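You operate a simulated robot arm through the tools that you are given. There is no shell and no other tool. Be economical: measure what you need, move in short steps, check, and stop when the job is done.

You run a simulated robot arm. Do the job below in one go: nothing can be reset, and whatever is moved stays where it is left.

## Task
Press the yellow peel twice and set its cup on the blue tray.
Fine: leave the press slide out. Where these are worked on the way, their far stop is far enough and under half their travel is too little: press slide.

Only the result counts: the job must be done as asked and must still hold three seconds after the hand-in. Knocking over, shifting, dropping, spilling or breaking anything else fails it.

## Robot
A 6-joint arm with a two-finger parallel gripper, fixed in place. Base frame: the origin is at the foot of the arm, x ahead of it, y to its left, z up; the work surface is at about z = 800. Units: mm, degrees, N and s.
With the tool pointing down near the work surface it reaches from about 240 to 640 mm from the base axis. Its first joint turns from -66.0 to 66.0 degrees. Payload 2.7 kg.
Tool frame: the origin (TCP) lies between the finger pads and is the grasp point; the fingertips stand 23 mm ahead of it; z points along the fingers, y is the line along which they close. The gripper opens to 94 mm. The fingers are 38 mm wide and 10 mm thick; the gripper's body (54 by 96 mm) begins 39 mm behind the TCP.
Orientation is that of the tool frame in the base frame, as a unit quaternion [x, y, z, w]. With the fingers straight down and closing along the base's y, the tool's x points along the base's -x, its y along +y and its z along -z.

## Interface
- The arm moves only by the tool apply_moves. Its argument "deltas" is a list of rows, each a list of 2 entries, a list of its own where there are three numbers: the shift along the tool's x, y, z in mm, then the turn, a rotation vector about the tool's x, y, z in degrees. In form: [[[x, y, z], [rx, ry, rz]], ...]. A call has 1 to 8 rows; each row is the pose to reach, as a shift and turn from the pose commanded when the call began, along the tool's axes at that moment. "gripper" is the closure in counts, from 0 (fully open) to 255 (shut), set as the call begins (left out, the last holds). A row lasts 0.2 s, in which the tool goes at most 50 mm and 8.6 degrees; a call with a longer step from one row to the next is refused whole, and so is a gripper value outside its range. A pose out of reach is approached as far as the arm can. The call stops where the force on the tool passes 40 N (or 10 N more than at its start, if that is more) or the arm is blocked; 0.2 s more then pass. The fingers move at their own pace (about 45 mm/s each) and stop on an object; they squeeze with about 38 N. The grip force told is the motor's: it shows also when the fingers shut on nothing. Time passes only in rows, and 0.2 s behind the last, so rows that repeat a pose let the fingers close. The reply holds the time, the measured pose of the TCP, the force on the tool along the base axes, the opening and the grip force, in the units named above and with some noise, with the torque about the TCP (base axes, N m) and any sound that the robot's microphone picked up.
- Cameras (640 x 400 px; columns grow to the right, rows downward): "scene" is fixed at [76.3, -436.7, 1394.8]; the picture's right is [0.76, -0.65, 0.00], its down [-0.43, -0.51, -0.75] and it looks along [0.48, 0.57, -0.66] (base axes); focal length 220 px, centre (320, 200). "wrist" rides on the gripper at [86, 16, -74] in the tool frame; the picture's right is [-0.18, 0.98, 0.00], its down [-0.58, -0.11, -0.81] and it looks along [-0.79, -0.15, 0.59] (tool axes); focal length 243 px, centre (320, 200). There is no depth. A picture from a camera that has moved, and an enlarged one, comes with that camera's place and axes in the base frame and with its lens.
- snapshot(camera): a new picture of that camera. No time passes.
- close_up(camera, box): a new picture of the part [left, top, right, bottom] of that camera's present view, enlarged. No time passes.
- job_done(): hands the job in; it is judged then, once.

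Work in short steps. Places have to be worked out from the pictures, the camera data and where the tool is seen: move nearer, look again, correct. Check each grasp and each placing, and mend what went wrong. You have 120 turns and 76 pictures in all, those below and enlarged ones among them. Open the gripper and draw the arm clear of the work before you hand the job in, unless the task says otherwise; then end with one line.

The tools are called after "Request:" by a JSON object that holds its "name" and its "arguments". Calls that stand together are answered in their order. apply_moves: Moves the arm, as the interface text tells. Its arguments: {"type":"object","properties":{"deltas":{"type":"array","items":{"type":"array"}},"gripper":{"type":"number"}},"required":["deltas"]} The other tools are called the same way: snapshot (camera) takes a picture; close_up (camera, box) takes an enlarged picture of a part of a camera's view; job_done () hands the job in.

At the start:

```text
clock: 0.0
tool_pos: [341.1, 78.7, 1216.8]
tool_rot: [0.001, 1.0, 0.0, 0.0]
ft_force: [-0.3, -0.2, -0.7]
ft_torque: [-0.01, -0.01, -0.02]
gripper_width: 94.2
finger_force: 0.1
```

scene: 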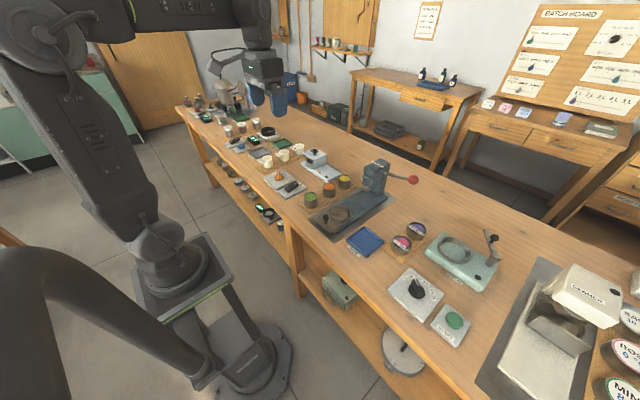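
wrist: 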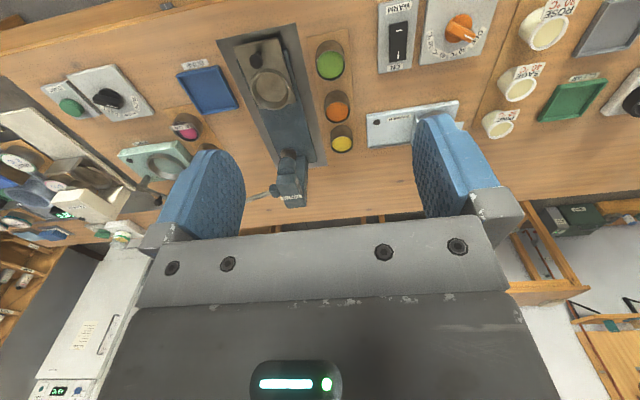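

The scene shows a press with a lever and slide, three cups (green, orange, yellow) and a blue tray. I take close-ups to read the details.

Request:
{"name": "close_up", "arguments": {"camera": "scene", "box": [260, 130, 450, 260]}}

Request:
{"name": "close_up", "arguments": {"camera": "wrist", "box": [160, 20, 400, 220]}}

```text
3.08 times, centred on (355, 195) of scene
camera zoom: at [76.3, -436.7, 1394.8], right [0.76, -0.65, 0.0], down [-0.43, -0.51, -0.75], along [0.48, 0.57, -0.66], focal length 676 px, centre (212, 215)
```

zoom: 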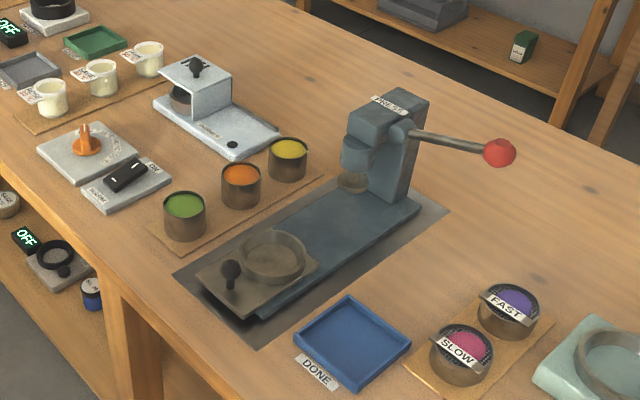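

```text
2.00 times, centred on (280, 120) of wrist
camera zoom: at [254.0, 95.3, 1291.4], right [0.18, 0.98, 0.0], down [0.58, -0.11, 0.81], along [0.79, -0.15, -0.59], focal length 485 px, centre (400, 360)
```

zoom: 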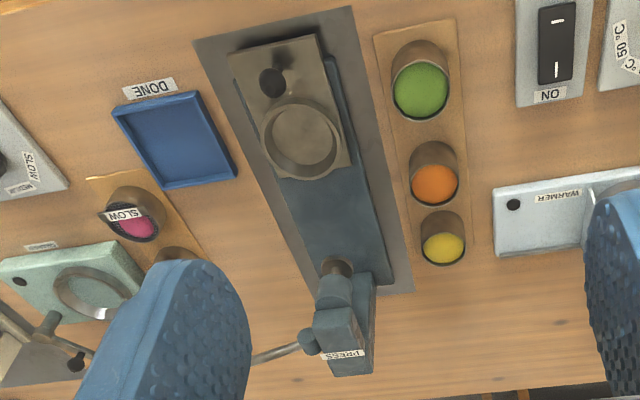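

The nest is near (496,-51) with its knob at (428,-51), the yellow cup near (648,75) and the tray near (479,-187). I move closer for a better view of the lever and cup.

Request:
{"name": "apply_moves", "arguments": {"deltas": [[[-20, -30, 15], [0, 0, 0]], [[-40, -60, 30], [0, 0, 0]], [[-60, -90, 45], [0, 0, 0]], [[-80, -120, 60], [0, 0, 0]], [[-100, -150, 75], [0, 0, 0]], [[-110, -180, 90], [0, 0, 0]]]}}

Request:
{"name": "snapshot", "arguments": {"camera": "wrist"}}

Request:
{"name": "snapshot", "arguments": {"camera": "scene"}}

```text
clock: 1.4
tool_pos: [451.8, -100.5, 1127.1]
tool_rot: [-0.001, 1.0, -0.001, 0.0]
ft_force: [0.6, 0.1, -0.6]
ft_torque: [0.02, 0.01, 0.03]
gripper_width: 94.0
finger_force: 0.1
```

```text
71 pictures are left
camera wrist: at [364.5, -84.5, 1201.9], right [0.18, 0.98, 0.0], down [0.58, -0.11, 0.81], along [0.79, -0.15, -0.59], focal length 243 px, centre (320, 200)
```

wrist: 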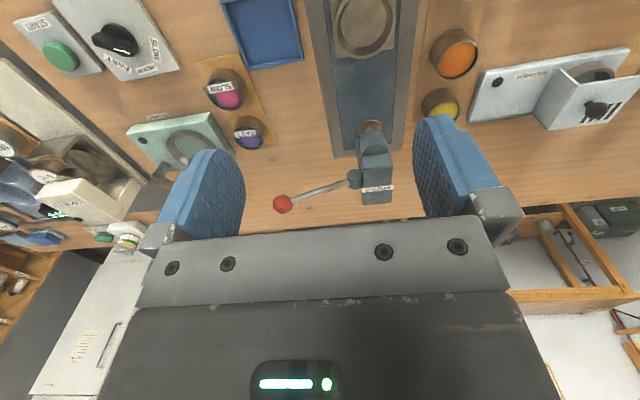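

```text
70 pictures are left
```

scene: 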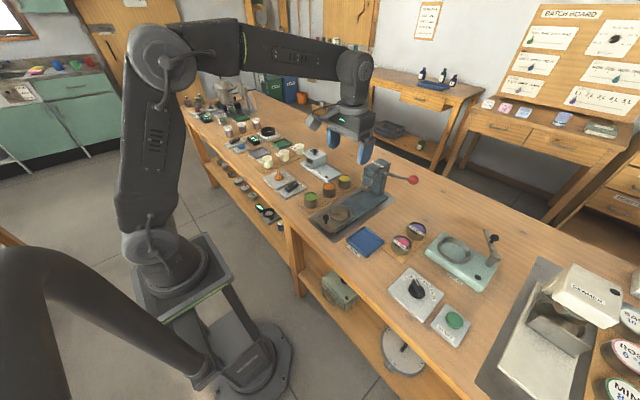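

Triangulation puts the lever ball at about (658,-200,984) and its pivot at (652,-84,953), so the ball moves down to press. Next I go above the yellow cup.

Request:
{"name": "apply_moves", "arguments": {"deltas": [[[-20, 35, 10], [0, 0, 0]], [[-40, 70, 20], [0, 0, 0]], [[-60, 105, 30], [0, 0, 0]], [[-80, 140, 50], [0, 0, 0]], [[-105, 175, 75], [0, 0, 0]], [[-130, 176, 110], [0, 0, 0]], [[-150, 176, 150], [0, 0, 0]]]}}

Request:
{"name": "snapshot", "arguments": {"camera": "wrist"}}

```text
clock: 3.0
tool_pos: [604.5, 75.0, 979.1]
tool_rot: [0.0, 1.0, -0.001, 0.0]
ft_force: [1.0, 1.0, 0.8]
ft_torque: [-0.06, 0.0, 0.03]
gripper_width: 93.9
finger_force: 0.1
```

```text
69 pictures are left
camera wrist: at [516.1, 91.1, 1051.7], right [0.18, 0.98, 0.0], down [0.58, -0.11, 0.81], along [0.79, -0.15, -0.59], focal length 243 px, centre (320, 200)
```

wrist: 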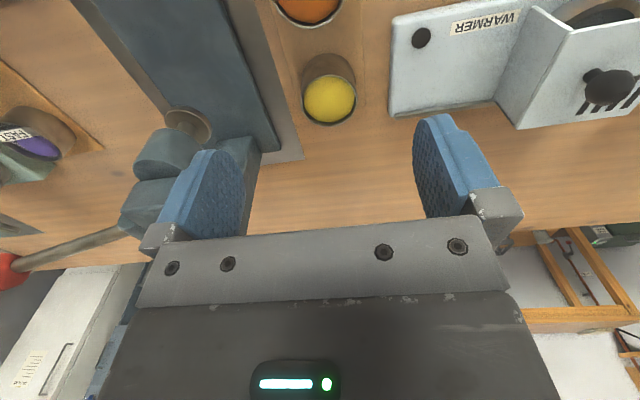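

The yellow cup's centre is about (641,76), with the rim near z=847 and a diameter of about 50. I narrow the gripper to clear the warmer and move over the cup.

Request:
{"name": "apply_moves", "arguments": {"deltas": [[[-18, 1, 10], [0, 0, 0]], [[-37, 1, 40], [0, 0, 0]], [[-37, 1, 60], [0, 0, 0]]], "gripper": 62}}

Request:
{"name": "snapshot", "arguments": {"camera": "wrist"}}

```text
clock: 3.8
tool_pos: [639.3, 75.8, 919.0]
tool_rot: [0.0, 1.0, 0.0, 0.001]
ft_force: [-1.0, -0.2, -0.2]
ft_torque: [-0.02, -0.01, -0.02]
gripper_width: 71.1
finger_force: 0.0
out of reach, approached as far as the arm can: row 2
```

```text
68 pictures are left
camera wrist: at [551.0, 91.9, 992.4], right [0.18, 0.98, 0.0], down [0.58, -0.11, 0.81], along [0.79, -0.15, -0.59], focal length 243 px, centre (320, 200)
```

wrist: 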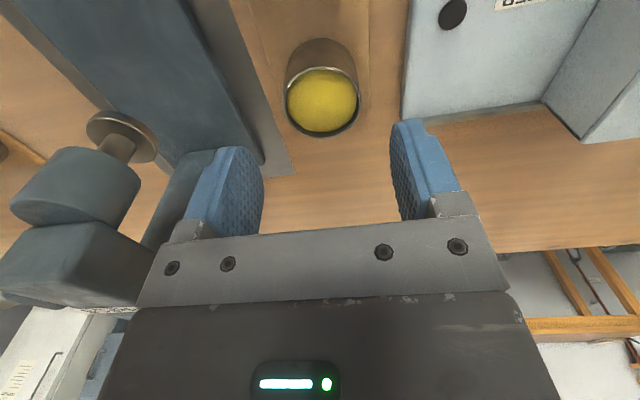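

The cup's rim is centred at (639.5,76), directly below. I descend to z≈850.

Request:
{"name": "apply_moves", "arguments": {"deltas": [[[0, 0, 25], [0, 0, 0]], [[0, 0, 50], [0, 0, 0]], [[0, 0, 69], [0, 0, 0]]]}}

Request:
{"name": "snapshot", "arguments": {"camera": "wrist"}}

Request:
{"name": "close_up", "arguments": {"camera": "scene", "box": [290, 130, 430, 240]}}

```text
clock: 4.6
tool_pos: [638.3, 75.8, 849.8]
tool_rot: [0.0, 1.0, 0.001, 0.001]
ft_force: [0.1, -0.4, -0.3]
ft_torque: [0.01, 0.04, -0.03]
gripper_width: 71.4
finger_force: 0.0
```

```text
67 pictures are left
camera wrist: at [551.7, 92.3, 922.9], right [0.18, 0.98, 0.0], down [0.58, -0.11, 0.81], along [0.79, -0.15, -0.59], focal length 243 px, centre (320, 200)
```

wrist: 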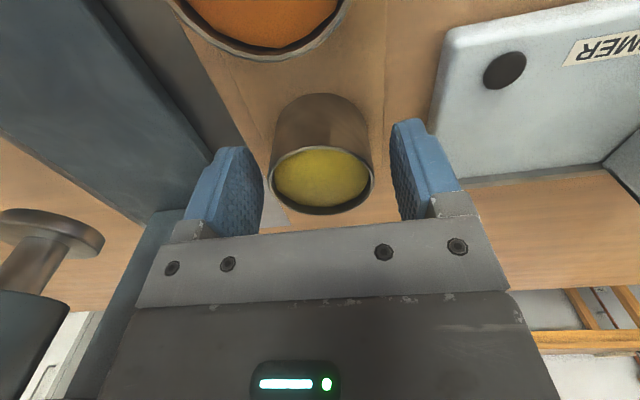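

```text
3.64 times, centred on (360, 185) of scene
camera zoom: at [76.3, -436.7, 1394.8], right [0.76, -0.65, 0.0], down [-0.43, -0.51, -0.75], along [0.48, 0.57, -0.66], focal length 800 px, centre (174, 254)
```

zoom: 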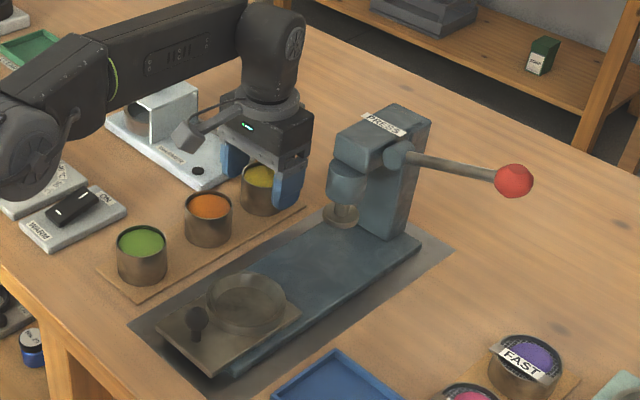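

The rim is at z≈846, centred between the fingers. I close on it.

Request:
{"name": "apply_moves", "arguments": {"deltas": [[[0, 0, 3], [0, 0, 0]], [[0, 0, 3], [0, 0, 0]], [[0, 0, 3], [0, 0, 0]], [[0, 0, 3], [0, 0, 0]]], "gripper": 255}}

Request:
{"name": "apply_moves", "arguments": {"deltas": [[[0, 0, -15], [0, 0, 0]], [[0, 0, -45], [0, 0, 0]], [[0, 0, -80], [0, 0, 0]]]}}

Request:
{"name": "snapshot", "arguments": {"camera": "wrist"}}

```text
clock: 5.6
tool_pos: [639.3, 75.8, 846.4]
tool_rot: [0.0, 1.0, 0.0, 0.001]
ft_force: [-1.8, 1.5, 8.1]
ft_torque: [-0.04, 0.1, -0.02]
gripper_width: 53.3
finger_force: 37.6
```

```text
clock: 6.4
tool_pos: [636.7, 75.7, 925.6]
tool_rot: [0.0, 1.0, 0.0, 0.0]
ft_force: [0.6, -0.1, -0.9]
ft_torque: [-0.02, -0.03, 0.01]
gripper_width: 53.1
finger_force: 38.3
```

```text
65 pictures are left
camera wrist: at [549.5, 92.1, 1000.1], right [0.18, 0.98, 0.0], down [0.58, -0.11, 0.81], along [0.79, -0.15, -0.59], focal length 243 px, centre (320, 200)
```

wrist: 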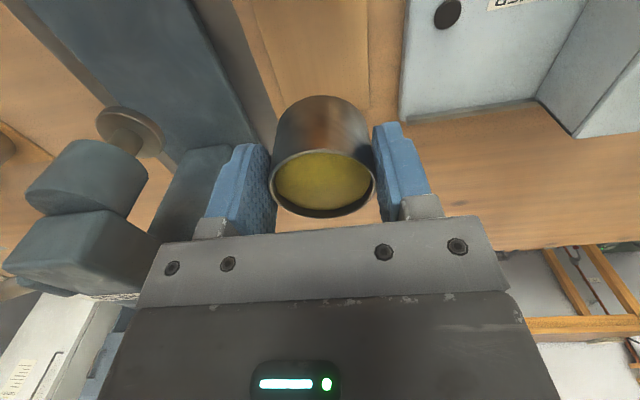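

The cup is held at 53 mm opening. I carry it over the nest near (494,-51), backing away from the press head first.

Request:
{"name": "apply_moves", "arguments": {"deltas": [[[40, 0, -15], [0, 0, 0]], [[75, -20, -35], [0, 0, 0]], [[105, -50, -35], [0, 0, 0]], [[125, -85, -35], [0, 0, 0]], [[142, -115, -35], [0, 0, 0]], [[142, -127, -35], [0, 0, 0]]]}}

Request:
{"name": "snapshot", "arguments": {"camera": "wrist"}}

Request:
{"name": "close_up", "arguments": {"camera": "scene", "box": [290, 130, 430, 240]}}

```text
clock: 7.8
tool_pos: [497.0, -52.8, 960.8]
tool_rot: [-0.001, 1.0, 0.0, 0.0]
ft_force: [0.1, 0.4, -1.5]
ft_torque: [0.02, 0.0, -0.02]
gripper_width: 53.0
finger_force: 38.4
```

```text
64 pictures are left
camera wrist: at [409.2, -35.9, 1034.2], right [0.18, 0.98, 0.0], down [0.58, -0.11, 0.81], along [0.79, -0.15, -0.59], focal length 243 px, centre (320, 200)
```

wrist: 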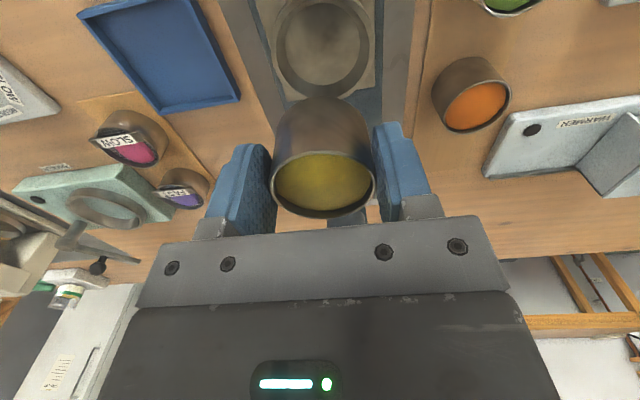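

```text
3.64 times, centred on (360, 185) of scene
camera zoom: at [76.3, -436.7, 1394.8], right [0.76, -0.65, 0.0], down [-0.43, -0.51, -0.75], along [0.48, 0.57, -0.66], focal length 800 px, centre (174, 254)
```

zoom: 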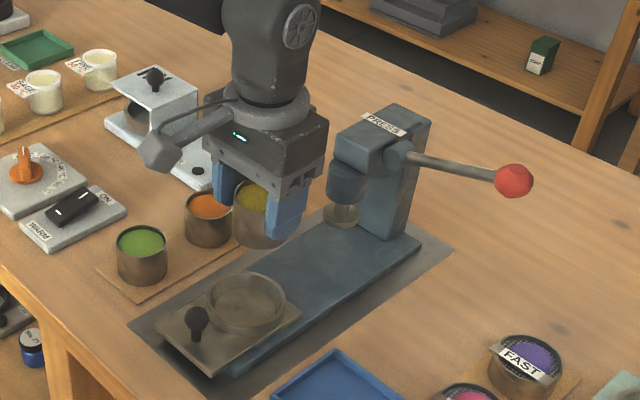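

The nest is partly cut off by the frame, so I shift back and sideways a little to see it whole.

Request:
{"name": "apply_moves", "arguments": {"deltas": [[[15, 25, 0], [0, 0, 0]], [[30, 50, 0], [0, 0, 0]], [[40, 80, 0], [0, 0, 0]]]}}

Request:
{"name": "close_up", "arguments": {"camera": "wrist", "box": [60, 0, 380, 200]}}

```text
clock: 8.6
tool_pos: [456.6, 29.4, 960.2]
tool_rot: [0.0, 1.0, 0.0, 0.0]
ft_force: [0.1, -0.3, -0.6]
ft_torque: [-0.02, 0.0, 0.04]
gripper_width: 53.3
finger_force: 37.8
```

```text
2.00 times, centred on (220, 100) of wrist
camera zoom: at [368.7, 46.5, 1034.7], right [0.18, 0.98, 0.0], down [0.58, -0.11, 0.81], along [0.79, -0.15, -0.59], focal length 485 px, centre (520, 400)
```

zoom: 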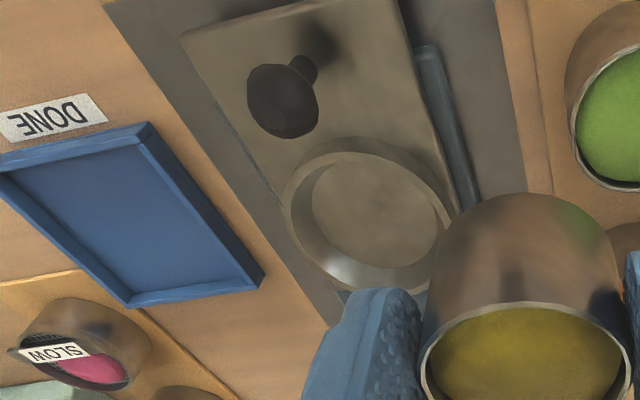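

The nest centre is at about (491.5,-51.5) with the ring top near z=828. I go above it and lower the cup.

Request:
{"name": "apply_moves", "arguments": {"deltas": [[[-10, -30, 0], [0, 0, 0]], [[-25, -60, 0], [0, 0, 0]], [[-35, -81, 0], [0, 0, 0]], [[-35, -81, 35], [0, 0, 0]], [[-35, -81, 65], [0, 0, 0]], [[-35, -81, 80], [0, 0, 0]]]}}

Request:
{"name": "snapshot", "arguments": {"camera": "wrist"}}

Request:
{"name": "close_up", "arguments": {"camera": "scene", "box": [290, 150, 390, 240]}}

```text
clock: 10.0
tool_pos: [491.9, -52.3, 881.4]
tool_rot: [0.0, 1.0, 0.0, 0.0]
ft_force: [0.9, -0.3, -1.2]
ft_torque: [0.03, 0.0, 0.0]
gripper_width: 53.0
finger_force: 37.9
```

```text
61 pictures are left
camera wrist: at [404.3, -37.0, 954.6], right [0.18, 0.98, 0.0], down [0.58, -0.11, 0.81], along [0.79, -0.15, -0.59], focal length 243 px, centre (320, 200)
```

wrist: 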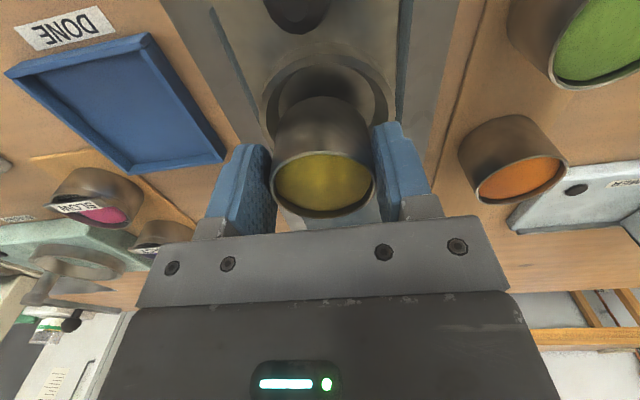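

```text
4.44 times, centred on (340, 195) of scene
camera zoom: at [76.3, -436.7, 1394.8], right [0.76, -0.65, 0.0], down [-0.43, -0.51, -0.75], along [0.48, 0.57, -0.66], focal length 977 px, centre (231, 222)
```

zoom: 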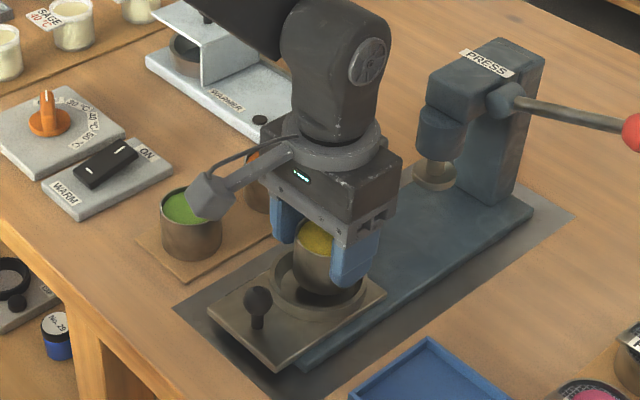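

Cup and ring look concentric. I lower gently until contact.

Request:
{"name": "apply_moves", "arguments": {"deltas": [[[-1, 0, 6], [0, 0, 0]], [[-1, 0, 12], [0, 0, 0]], [[-1, 0, 17], [0, 0, 0]]]}}

Request:
{"name": "close_up", "arguments": {"camera": "scene", "box": [290, 150, 390, 240]}}

```text
clock: 10.8
tool_pos: [492.6, -52.9, 863.6]
tool_rot: [0.001, 1.0, 0.0, 0.0]
ft_force: [-1.8, -0.5, 3.6]
ft_torque: [0.03, -0.01, -0.04]
gripper_width: 52.9
finger_force: 37.8
```

```text
4.44 times, centred on (340, 195) of scene
camera zoom: at [76.2, -436.7, 1394.8], right [0.76, -0.65, 0.0], down [-0.43, -0.51, -0.75], along [0.48, 0.57, -0.66], focal length 977 px, centre (231, 222)
```

zoom: 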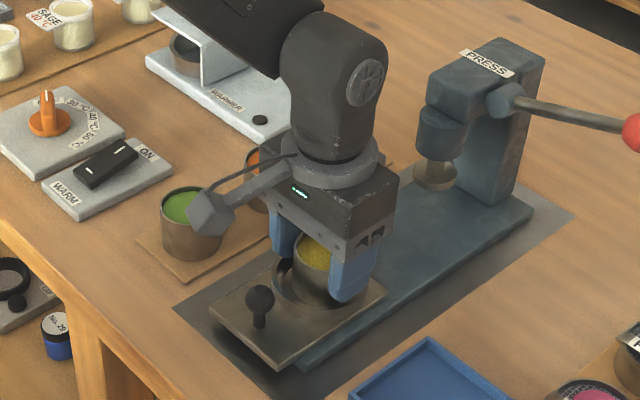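

Slight upward force appears at z=863.6. I go a touch further to confirm seating.

Request:
{"name": "apply_moves", "arguments": {"deltas": [[[0, 0, 1], [0, 0, 0]], [[0, 0, 2.5], [0, 0, 0]]]}}

```text
clock: 11.4
tool_pos: [493.8, -53.0, 864.1]
tool_rot: [-0.001, 1.0, 0.0, 0.005]
ft_force: [-1.1, -1.1, 30.9]
ft_torque: [0.14, 0.36, -0.01]
gripper_width: 52.9
finger_force: 38.5
```

The cup is firmly on the nest floor. I ease off and open the gripper.

Request:
{"name": "apply_moves", "arguments": {"deltas": [[[0, 0, -2.5], [0, 0, 0]], [[0, 0, -2.5], [0, 0, 0]], [[0, 0, -2.5], [0, 0, 0]], [[0, 0, -2.5], [0, 0, 0]]], "gripper": 62}}

Request:
{"name": "snapshot", "arguments": {"camera": "wrist"}}

```text
clock: 12.4
tool_pos: [492.7, -52.4, 862.5]
tool_rot: [-0.001, 1.0, 0.0, -0.001]
ft_force: [-0.4, -0.2, -0.1]
ft_torque: [0.01, -0.01, 0.01]
gripper_width: 70.8
finger_force: 0.0
```

```text
58 pictures are left
camera wrist: at [405.1, -35.5, 937.2], right [0.18, 0.98, 0.0], down [0.58, -0.11, 0.81], along [0.79, -0.15, -0.59], focal length 243 px, centre (320, 200)
```

wrist: 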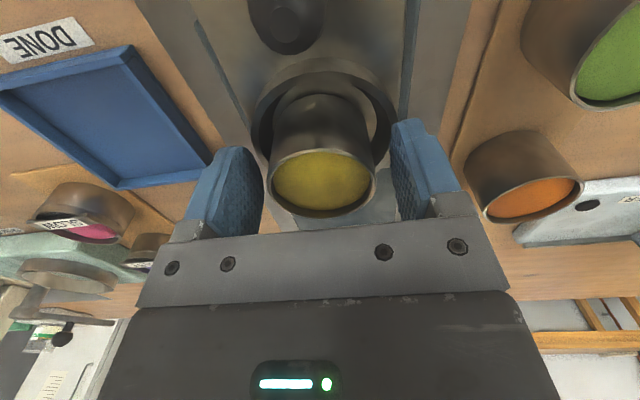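

The cup stands in the nest. I rise, then move back over the knob at (428,-52, about 848) with a slight 10° tilt.

Request:
{"name": "apply_moves", "arguments": {"deltas": [[[0, 0, -30], [0, 0, 0]], [[0, 0, -65], [0, 0, 0]], [[20, 0, -90], [0, -5, 0]], [[45, 0, -90], [0, -10, 0]], [[68, 0, -75], [0, -10, 0]]]}}

Request:
{"name": "snapshot", "arguments": {"camera": "wrist"}}

```text
clock: 13.6
tool_pos: [423.7, -51.0, 938.8]
tool_rot: [0.001, 0.996, 0.001, 0.089]
ft_force: [0.1, 0.0, 0.2]
ft_torque: [0.02, 0.01, 0.0]
gripper_width: 71.3
finger_force: 0.1
```

```text
57 pictures are left
camera wrist: at [324.7, -34.6, 995.8], right [0.18, 0.98, 0.03], down [0.43, -0.11, 0.9], along [0.88, -0.15, -0.44], focal length 243 px, centre (320, 200)
```

wrist: 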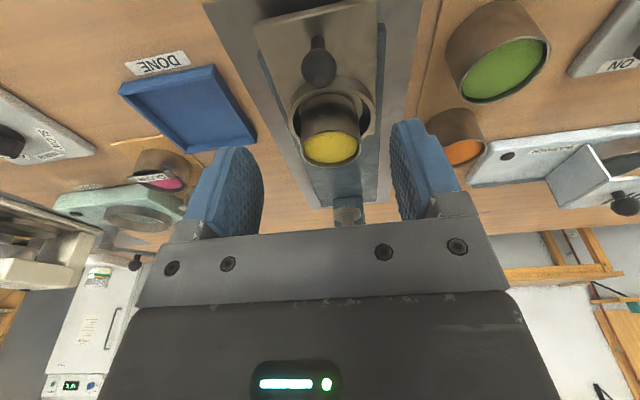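

The knob is at (426,-50). I descend around it and close.

Request:
{"name": "apply_moves", "arguments": {"deltas": [[[5, 1, 30], [0, 0, 0]], [[10, 1, 60], [0, 0, 0]], [[15, 1, 85], [0, 0, 0]]]}}

Request:
{"name": "snapshot", "arguments": {"camera": "wrist"}}

Request:
{"name": "close_up", "arguments": {"camera": "scene", "box": [290, 150, 390, 240]}}

```text
clock: 14.4
tool_pos: [424.9, -49.9, 853.5]
tool_rot: [0.0, 0.996, 0.0, 0.088]
ft_force: [-0.5, -0.1, -0.4]
ft_torque: [-0.01, -0.03, -0.02]
gripper_width: 71.3
finger_force: 0.1
```

```text
56 pictures are left
camera wrist: at [325.3, -34.4, 910.8], right [0.18, 0.98, 0.03], down [0.43, -0.11, 0.9], along [0.88, -0.15, -0.44], focal length 243 px, centre (320, 200)
```

wrist: 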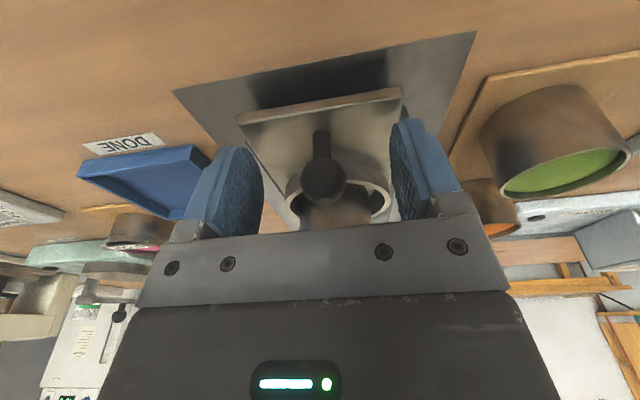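

```text
4.44 times, centred on (340, 195) of scene
camera zoom: at [76.3, -436.7, 1394.8], right [0.76, -0.65, 0.0], down [-0.43, -0.51, -0.75], along [0.48, 0.57, -0.66], focal length 977 px, centre (231, 222)
```

zoom: 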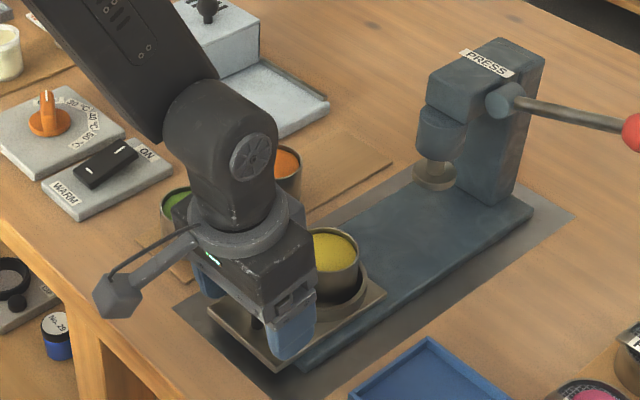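

The fingers straddle the knob, so I close on it.

Request:
{"name": "apply_moves", "arguments": {"deltas": [[[0, 0, 0], [0, 0, 0]], [[0, 0, 0], [0, 0, 0]], [[0, 0, 0], [0, 0, 0]], [[0, 0, 0], [0, 0, 0]]], "gripper": 255}}

```text
clock: 15.4
tool_pos: [425.1, -50.2, 853.3]
tool_rot: [0.0, 0.996, 0.0, 0.087]
ft_force: [0.1, 11.8, -1.6]
ft_torque: [0.07, -0.14, 0.07]
gripper_width: 23.7
finger_force: 44.9
```

The knob is gripped (23.7 mm). I push the slide in +x in slow steps.

Request:
{"name": "apply_moves", "arguments": {"deltas": [[[-9.85, 0, 1.74], [0, 0, 0]], [[-19.7, 0, 3.5], [0, 0, 0]], [[-29.55, 0, 5.2], [0, 0, 0]], [[-39.4, 0, 7.0], [0, 0, 0]], [[-49.25, 0, 8.7], [0, 0, 0]], [[-59.1, 0, 10.4], [0, 0, 0]]]}}

Request:
{"name": "close_up", "arguments": {"camera": "scene", "box": [290, 130, 430, 240]}}

```text
clock: 16.8
tool_pos: [484.1, -50.2, 853.2]
tool_rot: [-0.001, 0.996, 0.001, 0.089]
ft_force: [-1.5, 26.0, 8.2]
ft_torque: [0.16, 0.74, 0.01]
gripper_width: 23.5
finger_force: 45.1
```

```text
3.64 times, centred on (360, 185) of scene
camera zoom: at [76.2, -436.0, 1395.0], right [0.76, -0.65, 0.0], down [-0.43, -0.51, -0.75], along [0.48, 0.57, -0.66], focal length 800 px, centre (174, 254)
```

zoom: 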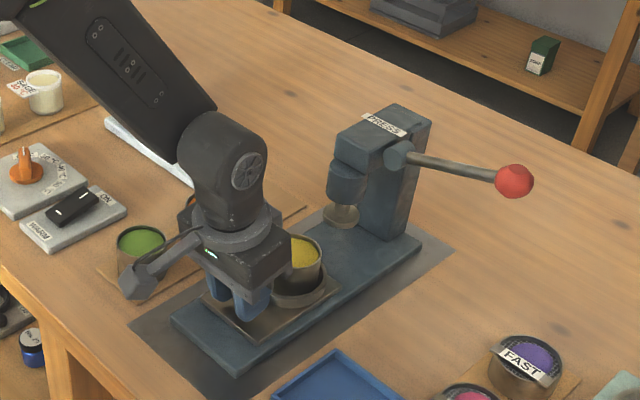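

The slide moves well, but side force grew to +26 N in y, so its axis drifts slightly toward +y. I add a y correction and continue.

Request:
{"name": "apply_moves", "arguments": {"deltas": [[[-2, 1.5, 0.4], [0, 0, 0]], [[-9.85, 2.5, 1.74], [0, 0, 0]], [[-19.7, 3, 3.5], [0, 0, 0]]]}}

```text
clock: 17.6
tool_pos: [505.3, -49.9, 853.4]
tool_rot: [0.001, 0.996, -0.001, 0.089]
ft_force: [-0.9, -2.6, 14.7]
ft_torque: [-0.13, 0.54, 0.14]
gripper_width: 23.4
finger_force: 44.8
```

Side force is back near zero. I continue pushing with a small y drift and slight rise.

Request:
{"name": "apply_moves", "arguments": {"deltas": [[[-9.85, 0.3, 1.0], [0, 0, 0]], [[-19.7, 0.6, 2.7], [0, 0, 0]], [[-29.55, 0.8, 4.4], [0, 0, 0]], [[-36, 1, 5.5], [0, 0, 0]]]}}

Request:
{"name": "close_up", "arguments": {"camera": "scene", "box": [290, 130, 430, 240]}}

```text
clock: 18.6
tool_pos: [541.2, -49.5, 852.3]
tool_rot: [0.001, 0.996, -0.001, 0.088]
ft_force: [-1.0, -24.9, 14.4]
ft_torque: [-0.19, -0.58, -0.08]
gripper_width: 23.6
finger_force: 44.8
```

```text
3.64 times, centred on (360, 185) of scene
camera zoom: at [76.0, -437.3, 1394.6], right [0.76, -0.65, 0.0], down [-0.43, -0.51, -0.75], along [0.48, 0.57, -0.66], focal length 800 px, centre (174, 254)
```

zoom: 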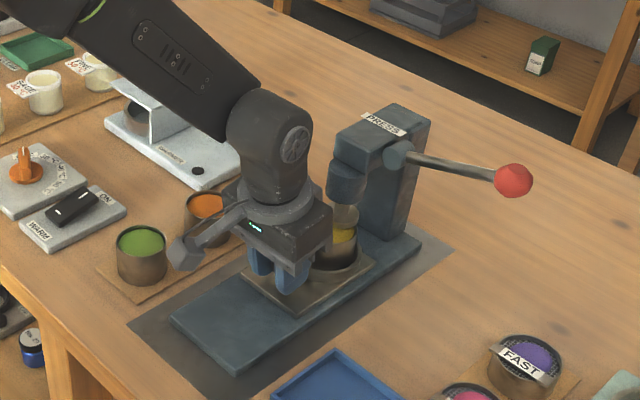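

Side force is now -25 N, so I take the y correction back and carry on toward the stop.

Request:
{"name": "apply_moves", "arguments": {"deltas": [[[0, -1.5, 0], [0, 0, 0]], [[-5, -2.5, 0.6], [0, 0, 0]], [[-10, -2.7, 1.3], [0, 0, 0]], [[-15, -3, 2.0], [0, 0, 0]]]}}

Request:
{"name": "close_up", "arguments": {"camera": "scene", "box": [290, 130, 430, 240]}}

```text
clock: 19.6
tool_pos: [558.1, -49.7, 852.6]
tool_rot: [-0.002, 0.996, 0.002, 0.087]
ft_force: [0.5, -8.2, 13.5]
ft_torque: [-0.01, -0.32, -0.25]
gripper_width: 23.4
finger_force: 44.9
```

```text
3.64 times, centred on (360, 185) of scene
camera zoom: at [76.1, -436.8, 1394.8], right [0.76, -0.65, 0.0], down [-0.43, -0.51, -0.75], along [0.48, 0.57, -0.66], focal length 800 px, centre (174, 254)
```

zoom: 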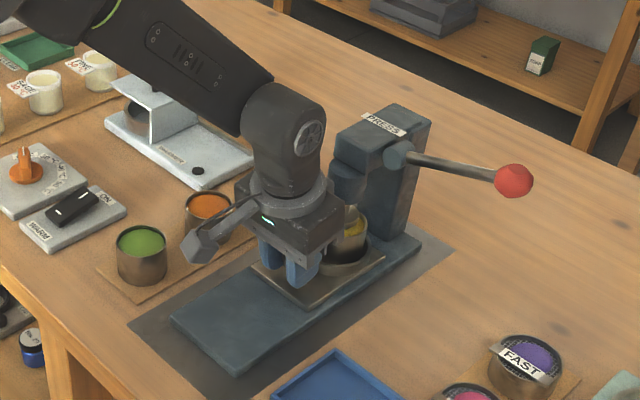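

No stop reached yet at 133 mm of travel. I continue in small steps, watching the force.

Request:
{"name": "apply_moves", "arguments": {"deltas": [[[-3, 0, 0.3], [0, 0, 0]], [[-6, 0, 0.6], [0, 0, 0]], [[-9, 0, 1.2], [0, 0, 0]], [[-12, 0, 1.8], [0, 0, 0]]]}}

Request:
{"name": "close_up", "arguments": {"camera": "scene", "box": [310, 140, 410, 220]}}

Request:
{"name": "snapshot", "arguments": {"camera": "wrist"}}

```text
clock: 20.6
tool_pos: [563.1, -49.2, 852.1]
tool_rot: [0.0, 0.997, 0.0, 0.081]
ft_force: [-32.6, -3.0, 6.2]
ft_torque: [0.0, -0.12, -0.01]
gripper_width: 23.4
finger_force: 44.9
```

```text
5.00 times, centred on (360, 180) of scene
camera zoom: at [75.4, -436.7, 1394.9], right [0.76, -0.65, 0.0], down [-0.43, -0.51, -0.75], along [0.48, 0.57, -0.66], focal length 1099 px, centre (120, 300)
```

zoom: 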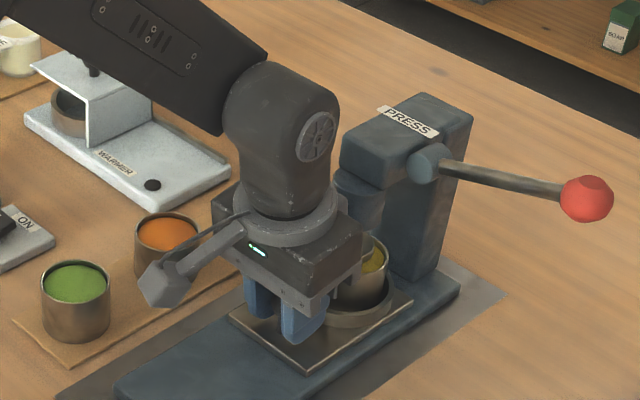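

```text
50 pictures are left
camera wrist: at [465.5, -33.3, 909.9], right [0.18, 0.98, 0.03], down [0.45, -0.11, 0.89], along [0.88, -0.15, -0.46], focal length 243 px, centre (320, 200)
```

wrist: 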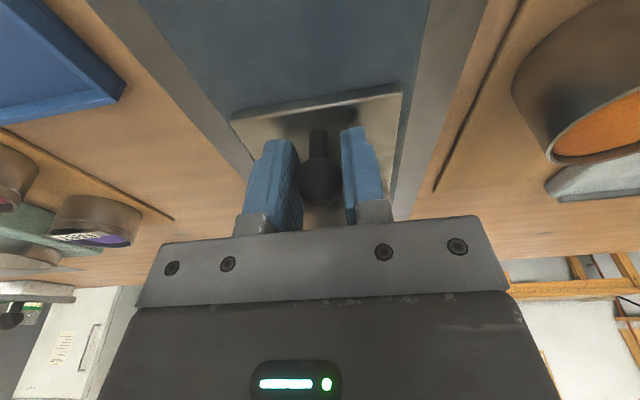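

Stop reached at 138 mm of travel with the force acting at knob height, so it is the slide's end stop. I relax, open, and retreat up and back.

Request:
{"name": "apply_moves", "arguments": {"deltas": [[[3, 0, 0], [0, 0, 0]], [[3, 0, 0], [0, 0, 0]], [[3, 0, 0], [0, 0, 0]], [[3, 0, 0], [0, 0, 0]]], "gripper": 100}}

Request:
{"name": "apply_moves", "arguments": {"deltas": [[[5, 0, -25], [0, 0, 0]], [[15, 0, -60], [0, 0, 0]], [[30, 0, -100], [0, 0, 0]], [[40, -30, -140], [0, 0, 0]], [[40, -70, -160], [0, 0, 0]]], "gripper": 255}}

Request:
{"name": "snapshot", "arguments": {"camera": "wrist"}}

Request:
{"name": "close_up", "arguments": {"camera": "scene", "box": [310, 130, 440, 230]}}

```text
clock: 21.6
tool_pos: [565.3, -50.4, 852.5]
tool_rot: [-0.001, 0.996, 0.0, 0.087]
ft_force: [0.0, 0.7, -0.2]
ft_torque: [0.0, -0.03, -0.02]
gripper_width: 57.1
finger_force: 0.0
```

```text
refused: row 4 steps farther than a row can; nothing moved
```

```text
49 pictures are left
camera wrist: at [466.3, -33.9, 910.9], right [0.18, 0.98, 0.03], down [0.43, -0.11, 0.9], along [0.88, -0.15, -0.44], focal length 243 px, centre (320, 200)
```

wrist: 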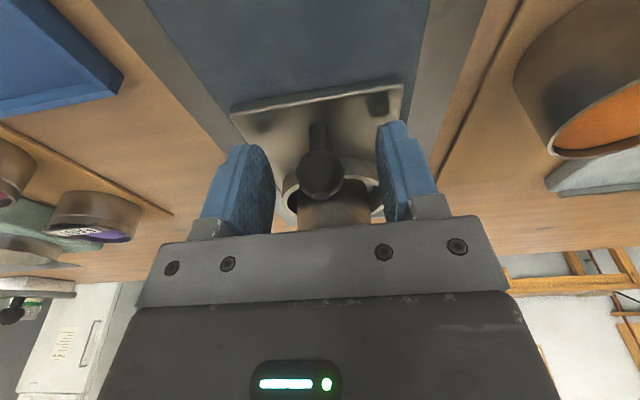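

```text
4.00 times, centred on (375, 180) of scene
camera zoom: at [76.3, -436.7, 1394.8], right [0.76, -0.65, 0.0], down [-0.43, -0.51, -0.75], along [0.48, 0.57, -0.66], focal length 880 px, centre (100, 280)
```

zoom: 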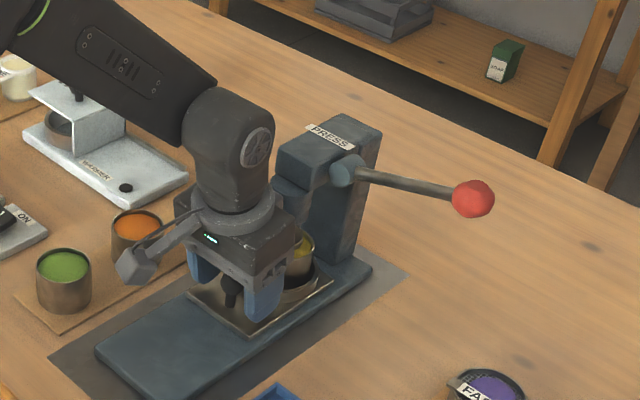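

Released; the gripper stands close to the head, so I back straight out along the tool axis (smaller rows).

Request:
{"name": "apply_moves", "arguments": {"deltas": [[[5, 0, -25], [0, 0, 0]], [[15, 0, -60], [0, 0, 0]], [[25, 0, -100], [0, 0, 0]], [[25, -20, -140], [0, 0, 0]], [[25, -60, -160], [0, 0, 0]], [[25, -100, -175], [0, 0, 0]]]}}

Request:
{"name": "snapshot", "arguments": {"camera": "wrist"}}

Request:
{"name": "close_up", "arguments": {"camera": "scene", "box": [310, 130, 440, 230]}}

```text
clock: 23.0
tool_pos: [510.4, -150.5, 1021.7]
tool_rot: [-0.001, 0.996, 0.0, 0.087]
ft_force: [-0.3, -0.3, -0.3]
ft_torque: [0.04, 0.0, 0.03]
gripper_width: 57.2
finger_force: 0.1
```

```text
47 pictures are left
camera wrist: at [410.6, -134.8, 1079.3], right [0.18, 0.98, 0.03], down [0.43, -0.11, 0.9], along [0.88, -0.15, -0.44], focal length 243 px, centre (320, 200)
```

wrist: 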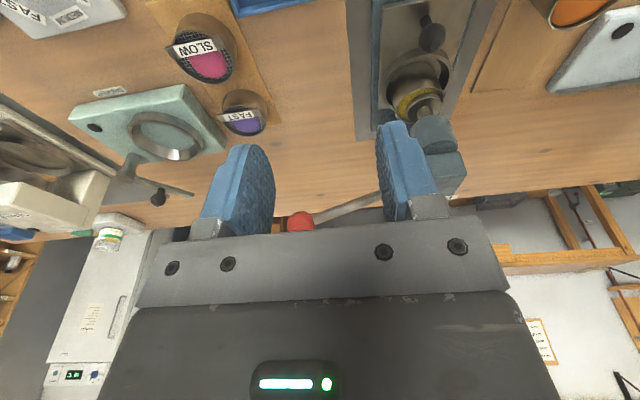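

```text
4.00 times, centred on (375, 180) of scene
camera zoom: at [76.3, -436.6, 1394.8], right [0.76, -0.65, 0.0], down [-0.43, -0.51, -0.75], along [0.48, 0.57, -0.66], focal length 880 px, centre (100, 280)
```

zoom: 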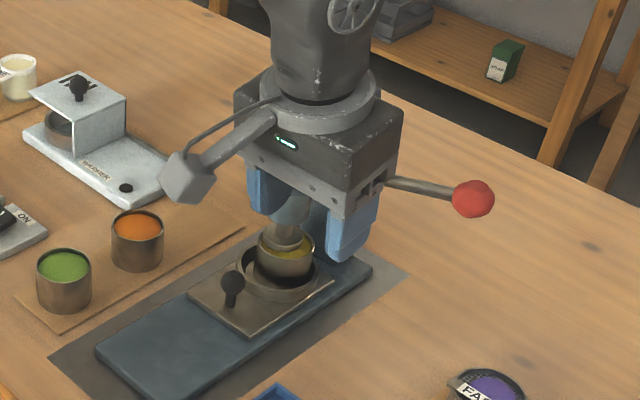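

The slide is in with the cup under the plunger. The ball is at about (659,-199,982), so I close the gripper, tilt to 20° for reach, and go above the ball.

Request:
{"name": "apply_moves", "arguments": {"deltas": [[[-30, -15, -20], [0, -4, 0]], [[-60, -30, -30], [0, -8, 0]], [[-96.2, -44, -26.7], [0, -10, 0]], [[-122, -44, -22], [0, -10, 0]], [[-146.4, -44, -17.9], [0, -10, 0]]], "gripper": 255}}

Request:
{"name": "snapshot", "arguments": {"camera": "wrist"}}

Request:
{"name": "close_up", "arguments": {"camera": "scene", "box": [350, 110, 480, 210]}}

```text
clock: 24.2
tool_pos: [645.4, -193.2, 1061.0]
tool_rot: [0.0, 0.985, 0.001, 0.173]
ft_force: [-0.9, -1.1, 0.9]
ft_torque: [-0.02, 0.0, 0.0]
gripper_width: 0.0
finger_force: 38.2
out of reach, approached as far as the arm can: row 5
```

```text
45 pictures are left
camera wrist: at [537.3, -176.5, 1102.2], right [0.17, 0.98, 0.06], down [0.27, -0.11, 0.96], along [0.95, -0.15, -0.29], focal length 243 px, centre (320, 200)
```

wrist: 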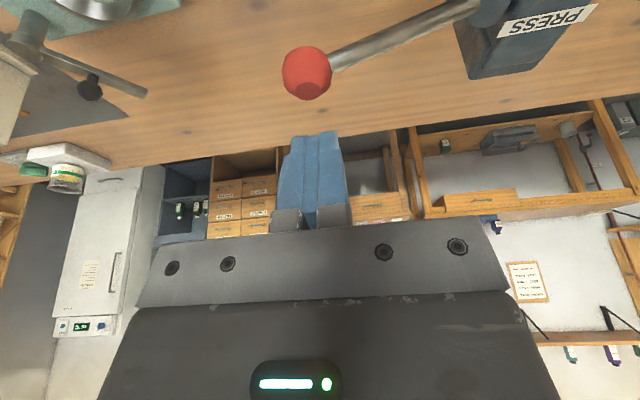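

```text
4.00 times, centred on (415, 160) of scene
camera zoom: at [76.3, -436.7, 1394.8], right [0.76, -0.65, 0.0], down [-0.43, -0.51, -0.75], along [0.48, 0.57, -0.66], focal length 880 px, centre (-60, 360)
```

zoom: 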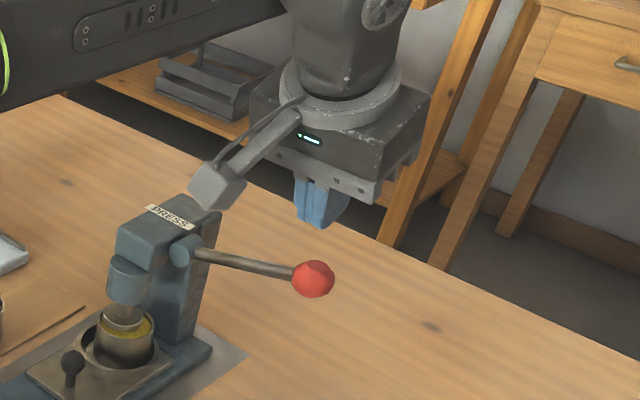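

The ball is confirmed at (658,-198,982), radius about 15.5, with the fingertips slightly short but above it. I descend to near contact.

Request:
{"name": "apply_moves", "arguments": {"deltas": [[[5, 0, 18], [0, 0, 0]], [[10.2, 0, 36.7], [0, 0, 0]]]}}

Request:
{"name": "close_up", "arguments": {"camera": "scene", "box": [350, 110, 480, 210]}}

Request:
{"name": "snapshot", "arguments": {"camera": "wrist"}}

```text
clock: 24.8
tool_pos: [648.2, -191.9, 1024.3]
tool_rot: [-0.001, 0.985, 0.0, 0.173]
ft_force: [-0.4, -0.5, 0.5]
ft_torque: [-0.04, -0.02, 0.0]
gripper_width: 0.1
finger_force: 38.1
```

```text
4.00 times, centred on (415, 160) of scene
camera zoom: at [76.3, -436.7, 1394.8], right [0.76, -0.65, 0.0], down [-0.43, -0.51, -0.75], along [0.48, 0.57, -0.66], focal length 880 px, centre (-60, 360)
```

zoom: 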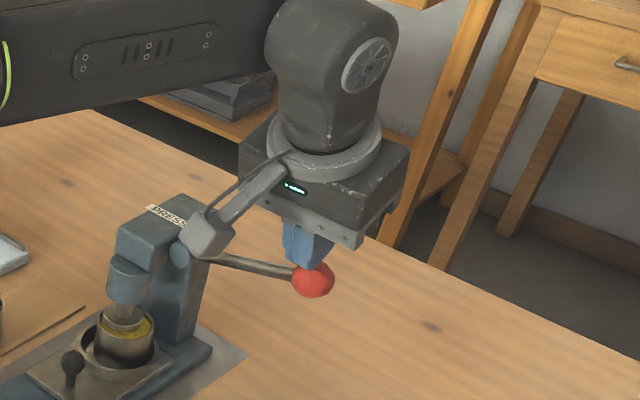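

```text
42 pictures are left
camera wrist: at [540.6, -175.8, 1063.8], right [0.17, 0.98, 0.06], down [0.27, -0.11, 0.96], along [0.95, -0.15, -0.28], focal length 243 px, centre (320, 200)
```

wrist: 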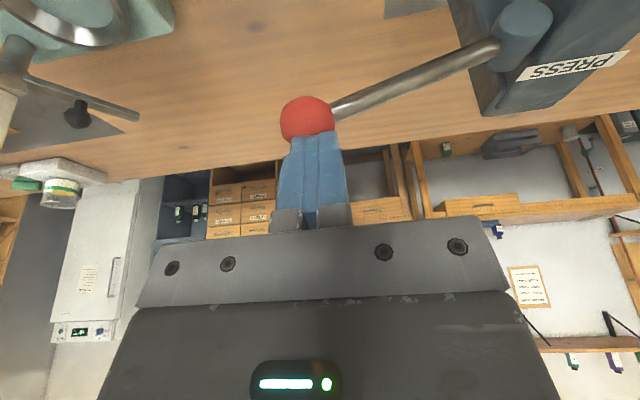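

The fingertips are over the ball. I push down along the lever's arc.

Request:
{"name": "apply_moves", "arguments": {"deltas": [[[-2.6, 0, 7.3], [0, 0, 0]], [[2.1, -3, 20.5], [0, 0, 0]], [[7.3, -4, 34.6], [0, 0, 0]], [[12.4, -3, 48.7], [0, 0, 0]], [[17.5, 0, 62.8], [0, 0, 0]]]}}

Request:
{"name": "close_up", "arguments": {"camera": "scene", "box": [350, 110, 480, 210]}}

```text
clock: 25.5
tool_pos: [653.8, -195.0, 1013.2]
tool_rot: [-0.001, 0.984, -0.002, 0.18]
ft_force: [-15.6, 5.9, 10.9]
ft_torque: [0.07, 0.38, -0.07]
gripper_width: 0.0
finger_force: 38.2
stopped in row 3: the force on the tool passed its limit at 53 N (the readings are from after the stop); the commanded pose is now the measured one
```

```text
4.00 times, centred on (415, 160) of scene
camera zoom: at [75.6, -436.4, 1394.9], right [0.76, -0.65, 0.0], down [-0.43, -0.51, -0.75], along [0.48, 0.57, -0.66], focal length 880 px, centre (-60, 360)
```

zoom: 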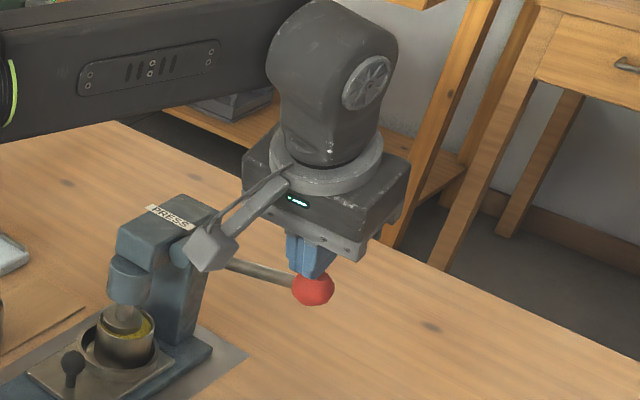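

The lever moved a little, but the fast step tripped the force limit. I push more slowly.

Request:
{"name": "apply_moves", "arguments": {"deltas": [[[1.4, -0.3, 3.8], [0, 0, 0]], [[2.7, -0.6, 7.5], [0, 0, 0]], [[4.1, -0.9, 11.3], [0, 0, 0]], [[5.5, -1, 15], [0, 0, 0]], [[6.8, -1, 18.8], [0, 0, 0]], [[8.2, -1, 22.6], [0, 0, 0]], [[9.6, -0.8, 26.3], [0, 0, 0]], [[10.9, -0.5, 30], [0, 0, 0]]]}}

Request:
{"name": "close_up", "arguments": {"camera": "scene", "box": [350, 110, 480, 210]}}

```text
clock: 25.9
tool_pos: [652.9, -195.0, 1014.3]
tool_rot: [-0.001, 0.983, -0.002, 0.182]
ft_force: [-15.7, 5.7, 9.3]
ft_torque: [0.13, 0.41, -0.12]
gripper_width: 0.0
finger_force: 37.3
stopped in row 2: the force on the tool passed its limit at 44 N (the readings are from after the stop); the commanded pose is now the measured one
```

```text
4.00 times, centred on (415, 160) of scene
camera zoom: at [75.6, -436.5, 1394.9], right [0.76, -0.65, 0.0], down [-0.43, -0.51, -0.75], along [0.48, 0.57, -0.66], focal length 880 px, centre (-60, 360)
```

zoom: 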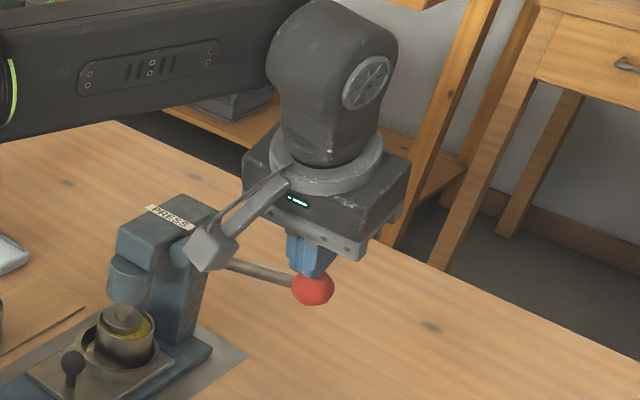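

The lever yielded a few mm then resisted. I look closely at the plunger and cup.

Request:
{"name": "close_up", "arguments": {"camera": "scene", "box": [350, 150, 430, 215]}}

Request:
{"name": "snapshot", "arguments": {"camera": "wrist"}}

```text
6.15 times, centred on (390, 182) of scene
camera zoom: at [75.6, -436.5, 1394.9], right [0.76, -0.65, 0.0], down [-0.43, -0.51, -0.75], along [0.48, 0.57, -0.66], focal length 1353 px, centre (-111, 308)
```

zoom: 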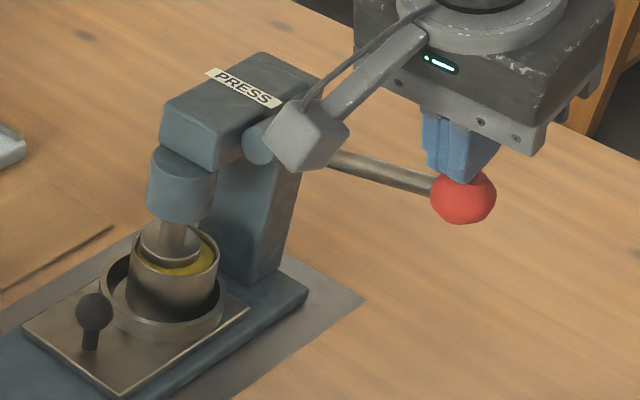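

```text
38 pictures are left
camera wrist: at [545.2, -178.1, 1052.6], right [0.17, 0.98, 0.06], down [0.26, -0.1, 0.96], along [0.95, -0.15, -0.27], focal length 243 px, centre (320, 200)
```

wrist: 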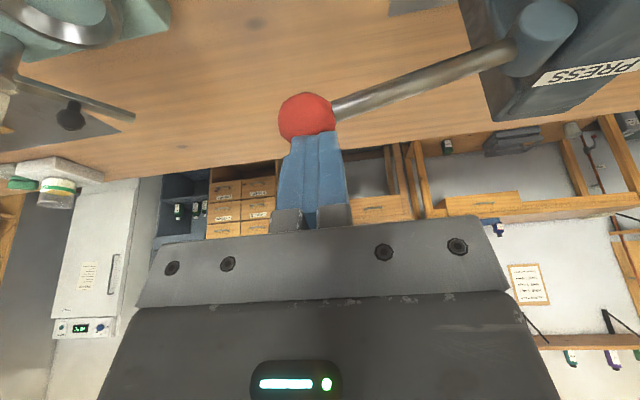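

The disc seems close to the cup's near-left rim, so I zoom tighter.

Request:
{"name": "close_up", "arguments": {"camera": "scene", "box": [360, 170, 392, 205]}}

```text
11.43 times, centred on (376, 188) of scene
camera zoom: at [75.6, -436.5, 1394.9], right [0.76, -0.65, 0.0], down [-0.43, -0.51, -0.75], along [0.48, 0.57, -0.66], focal length 2513 px, centre (-320, 343)
```

zoom: 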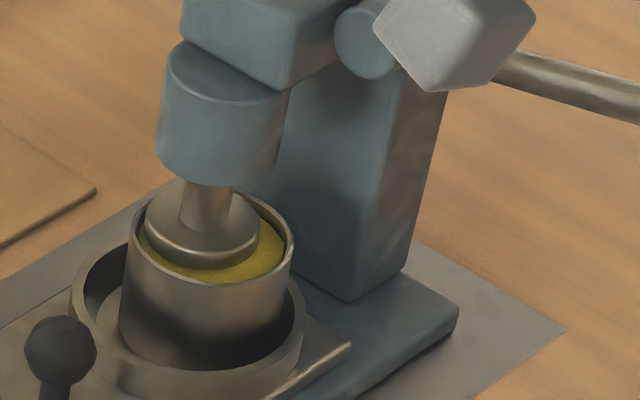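

The disc sits right at cup-rim height and inside the rim, so the resistance may just be the press load plus my sideways wedge. I do a very gentle push to measure the forces.

Request:
{"name": "apply_moves", "arguments": {"deltas": [[[0.4, 0, 1.0], [0, 0, 0]], [[0.8, 0, 2.0], [0, 0, 0]], [[1.1, 0, 3.0], [0, 0, 0]], [[1.1, 0, 3.0], [0, 0, 0]]]}}

```text
clock: 26.9
tool_pos: [653.2, -195.2, 1012.5]
tool_rot: [-0.001, 0.983, -0.003, 0.184]
ft_force: [-14.4, 6.1, 27.5]
ft_torque: [0.08, 0.38, -0.08]
gripper_width: 0.0
finger_force: 37.6
```

Vertical force rises with little motion, so the lever needs a firm load. I press further in small steps to see whether it yields.

Request:
{"name": "apply_moves", "arguments": {"deltas": [[[0.2, 0, 0.5], [0, 0, 0]], [[0.35, 0, 1.0], [0, 0, 0]], [[0.35, 0, 1.0], [0, 0, 0]]]}}

Request:
{"name": "close_up", "arguments": {"camera": "scene", "box": [360, 170, 392, 205]}}

```text
clock: 27.7
tool_pos: [652.6, -195.0, 1013.6]
tool_rot: [0.0, 0.983, -0.004, 0.186]
ft_force: [-17.7, 5.2, 30.3]
ft_torque: [0.01, 0.5, -0.06]
gripper_width: 0.0
finger_force: 38.6
```

```text
11.43 times, centred on (376, 188) of scene
camera zoom: at [75.1, -436.3, 1395.0], right [0.76, -0.65, 0.0], down [-0.43, -0.51, -0.75], along [0.48, 0.57, -0.66], focal length 2513 px, centre (-320, 343)
```

zoom: 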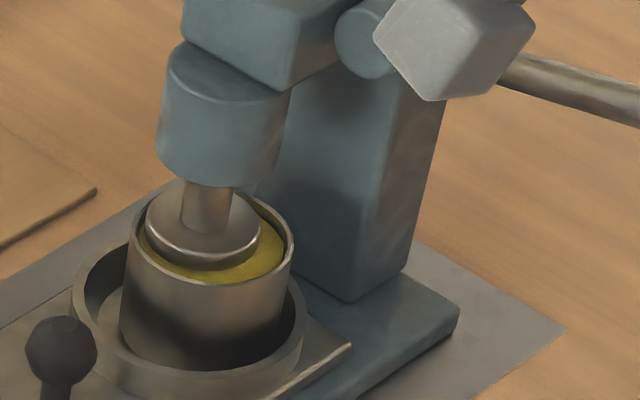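

The lever does yield slightly (~2 mm) under load. I keep ratcheting down gently.

Request:
{"name": "apply_moves", "arguments": {"deltas": [[[0.2, 0, 0.7], [0, 0, 0]], [[0.4, 0, 1.4], [0, 0, 0]], [[0.4, 0, 1.4], [0, 0, 0]], [[0.4, 0, 1.4], [0, 0, 0]]]}}

Request:
{"name": "apply_moves", "arguments": {"deltas": [[[0.2, 0, 0.7], [0, 0, 0]], [[0.4, 0, 1.4], [0, 0, 0]], [[0.4, 0, 1.4], [0, 0, 0]], [[0.4, 0, 1.4], [0, 0, 0]]]}}

Request:
{"name": "close_up", "arguments": {"camera": "scene", "box": [350, 150, 430, 215]}}

```text
clock: 28.7
tool_pos: [654.5, -193.7, 1006.8]
tool_rot: [0.0, 0.984, -0.001, 0.18]
ft_force: [-3.2, 0.8, 1.8]
ft_torque: [0.03, 0.06, -0.01]
gripper_width: 0.0
finger_force: 38.2
```

```text
clock: 29.7
tool_pos: [656.3, -194.9, 1004.6]
tool_rot: [-0.001, 0.983, -0.002, 0.181]
ft_force: [-1.0, 1.4, 2.1]
ft_torque: [0.05, 0.03, -0.03]
gripper_width: 0.2
finger_force: 37.8
```

```text
6.15 times, centred on (390, 182) of scene
camera zoom: at [76.2, -436.6, 1394.8], right [0.76, -0.65, 0.0], down [-0.43, -0.51, -0.75], along [0.48, 0.57, -0.66], focal length 1353 px, centre (-111, 308)
```

zoom: 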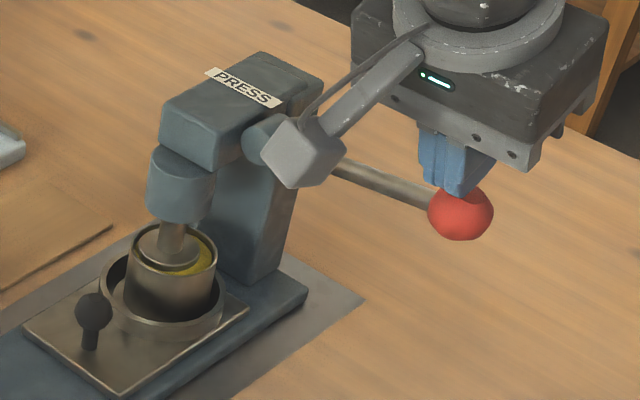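

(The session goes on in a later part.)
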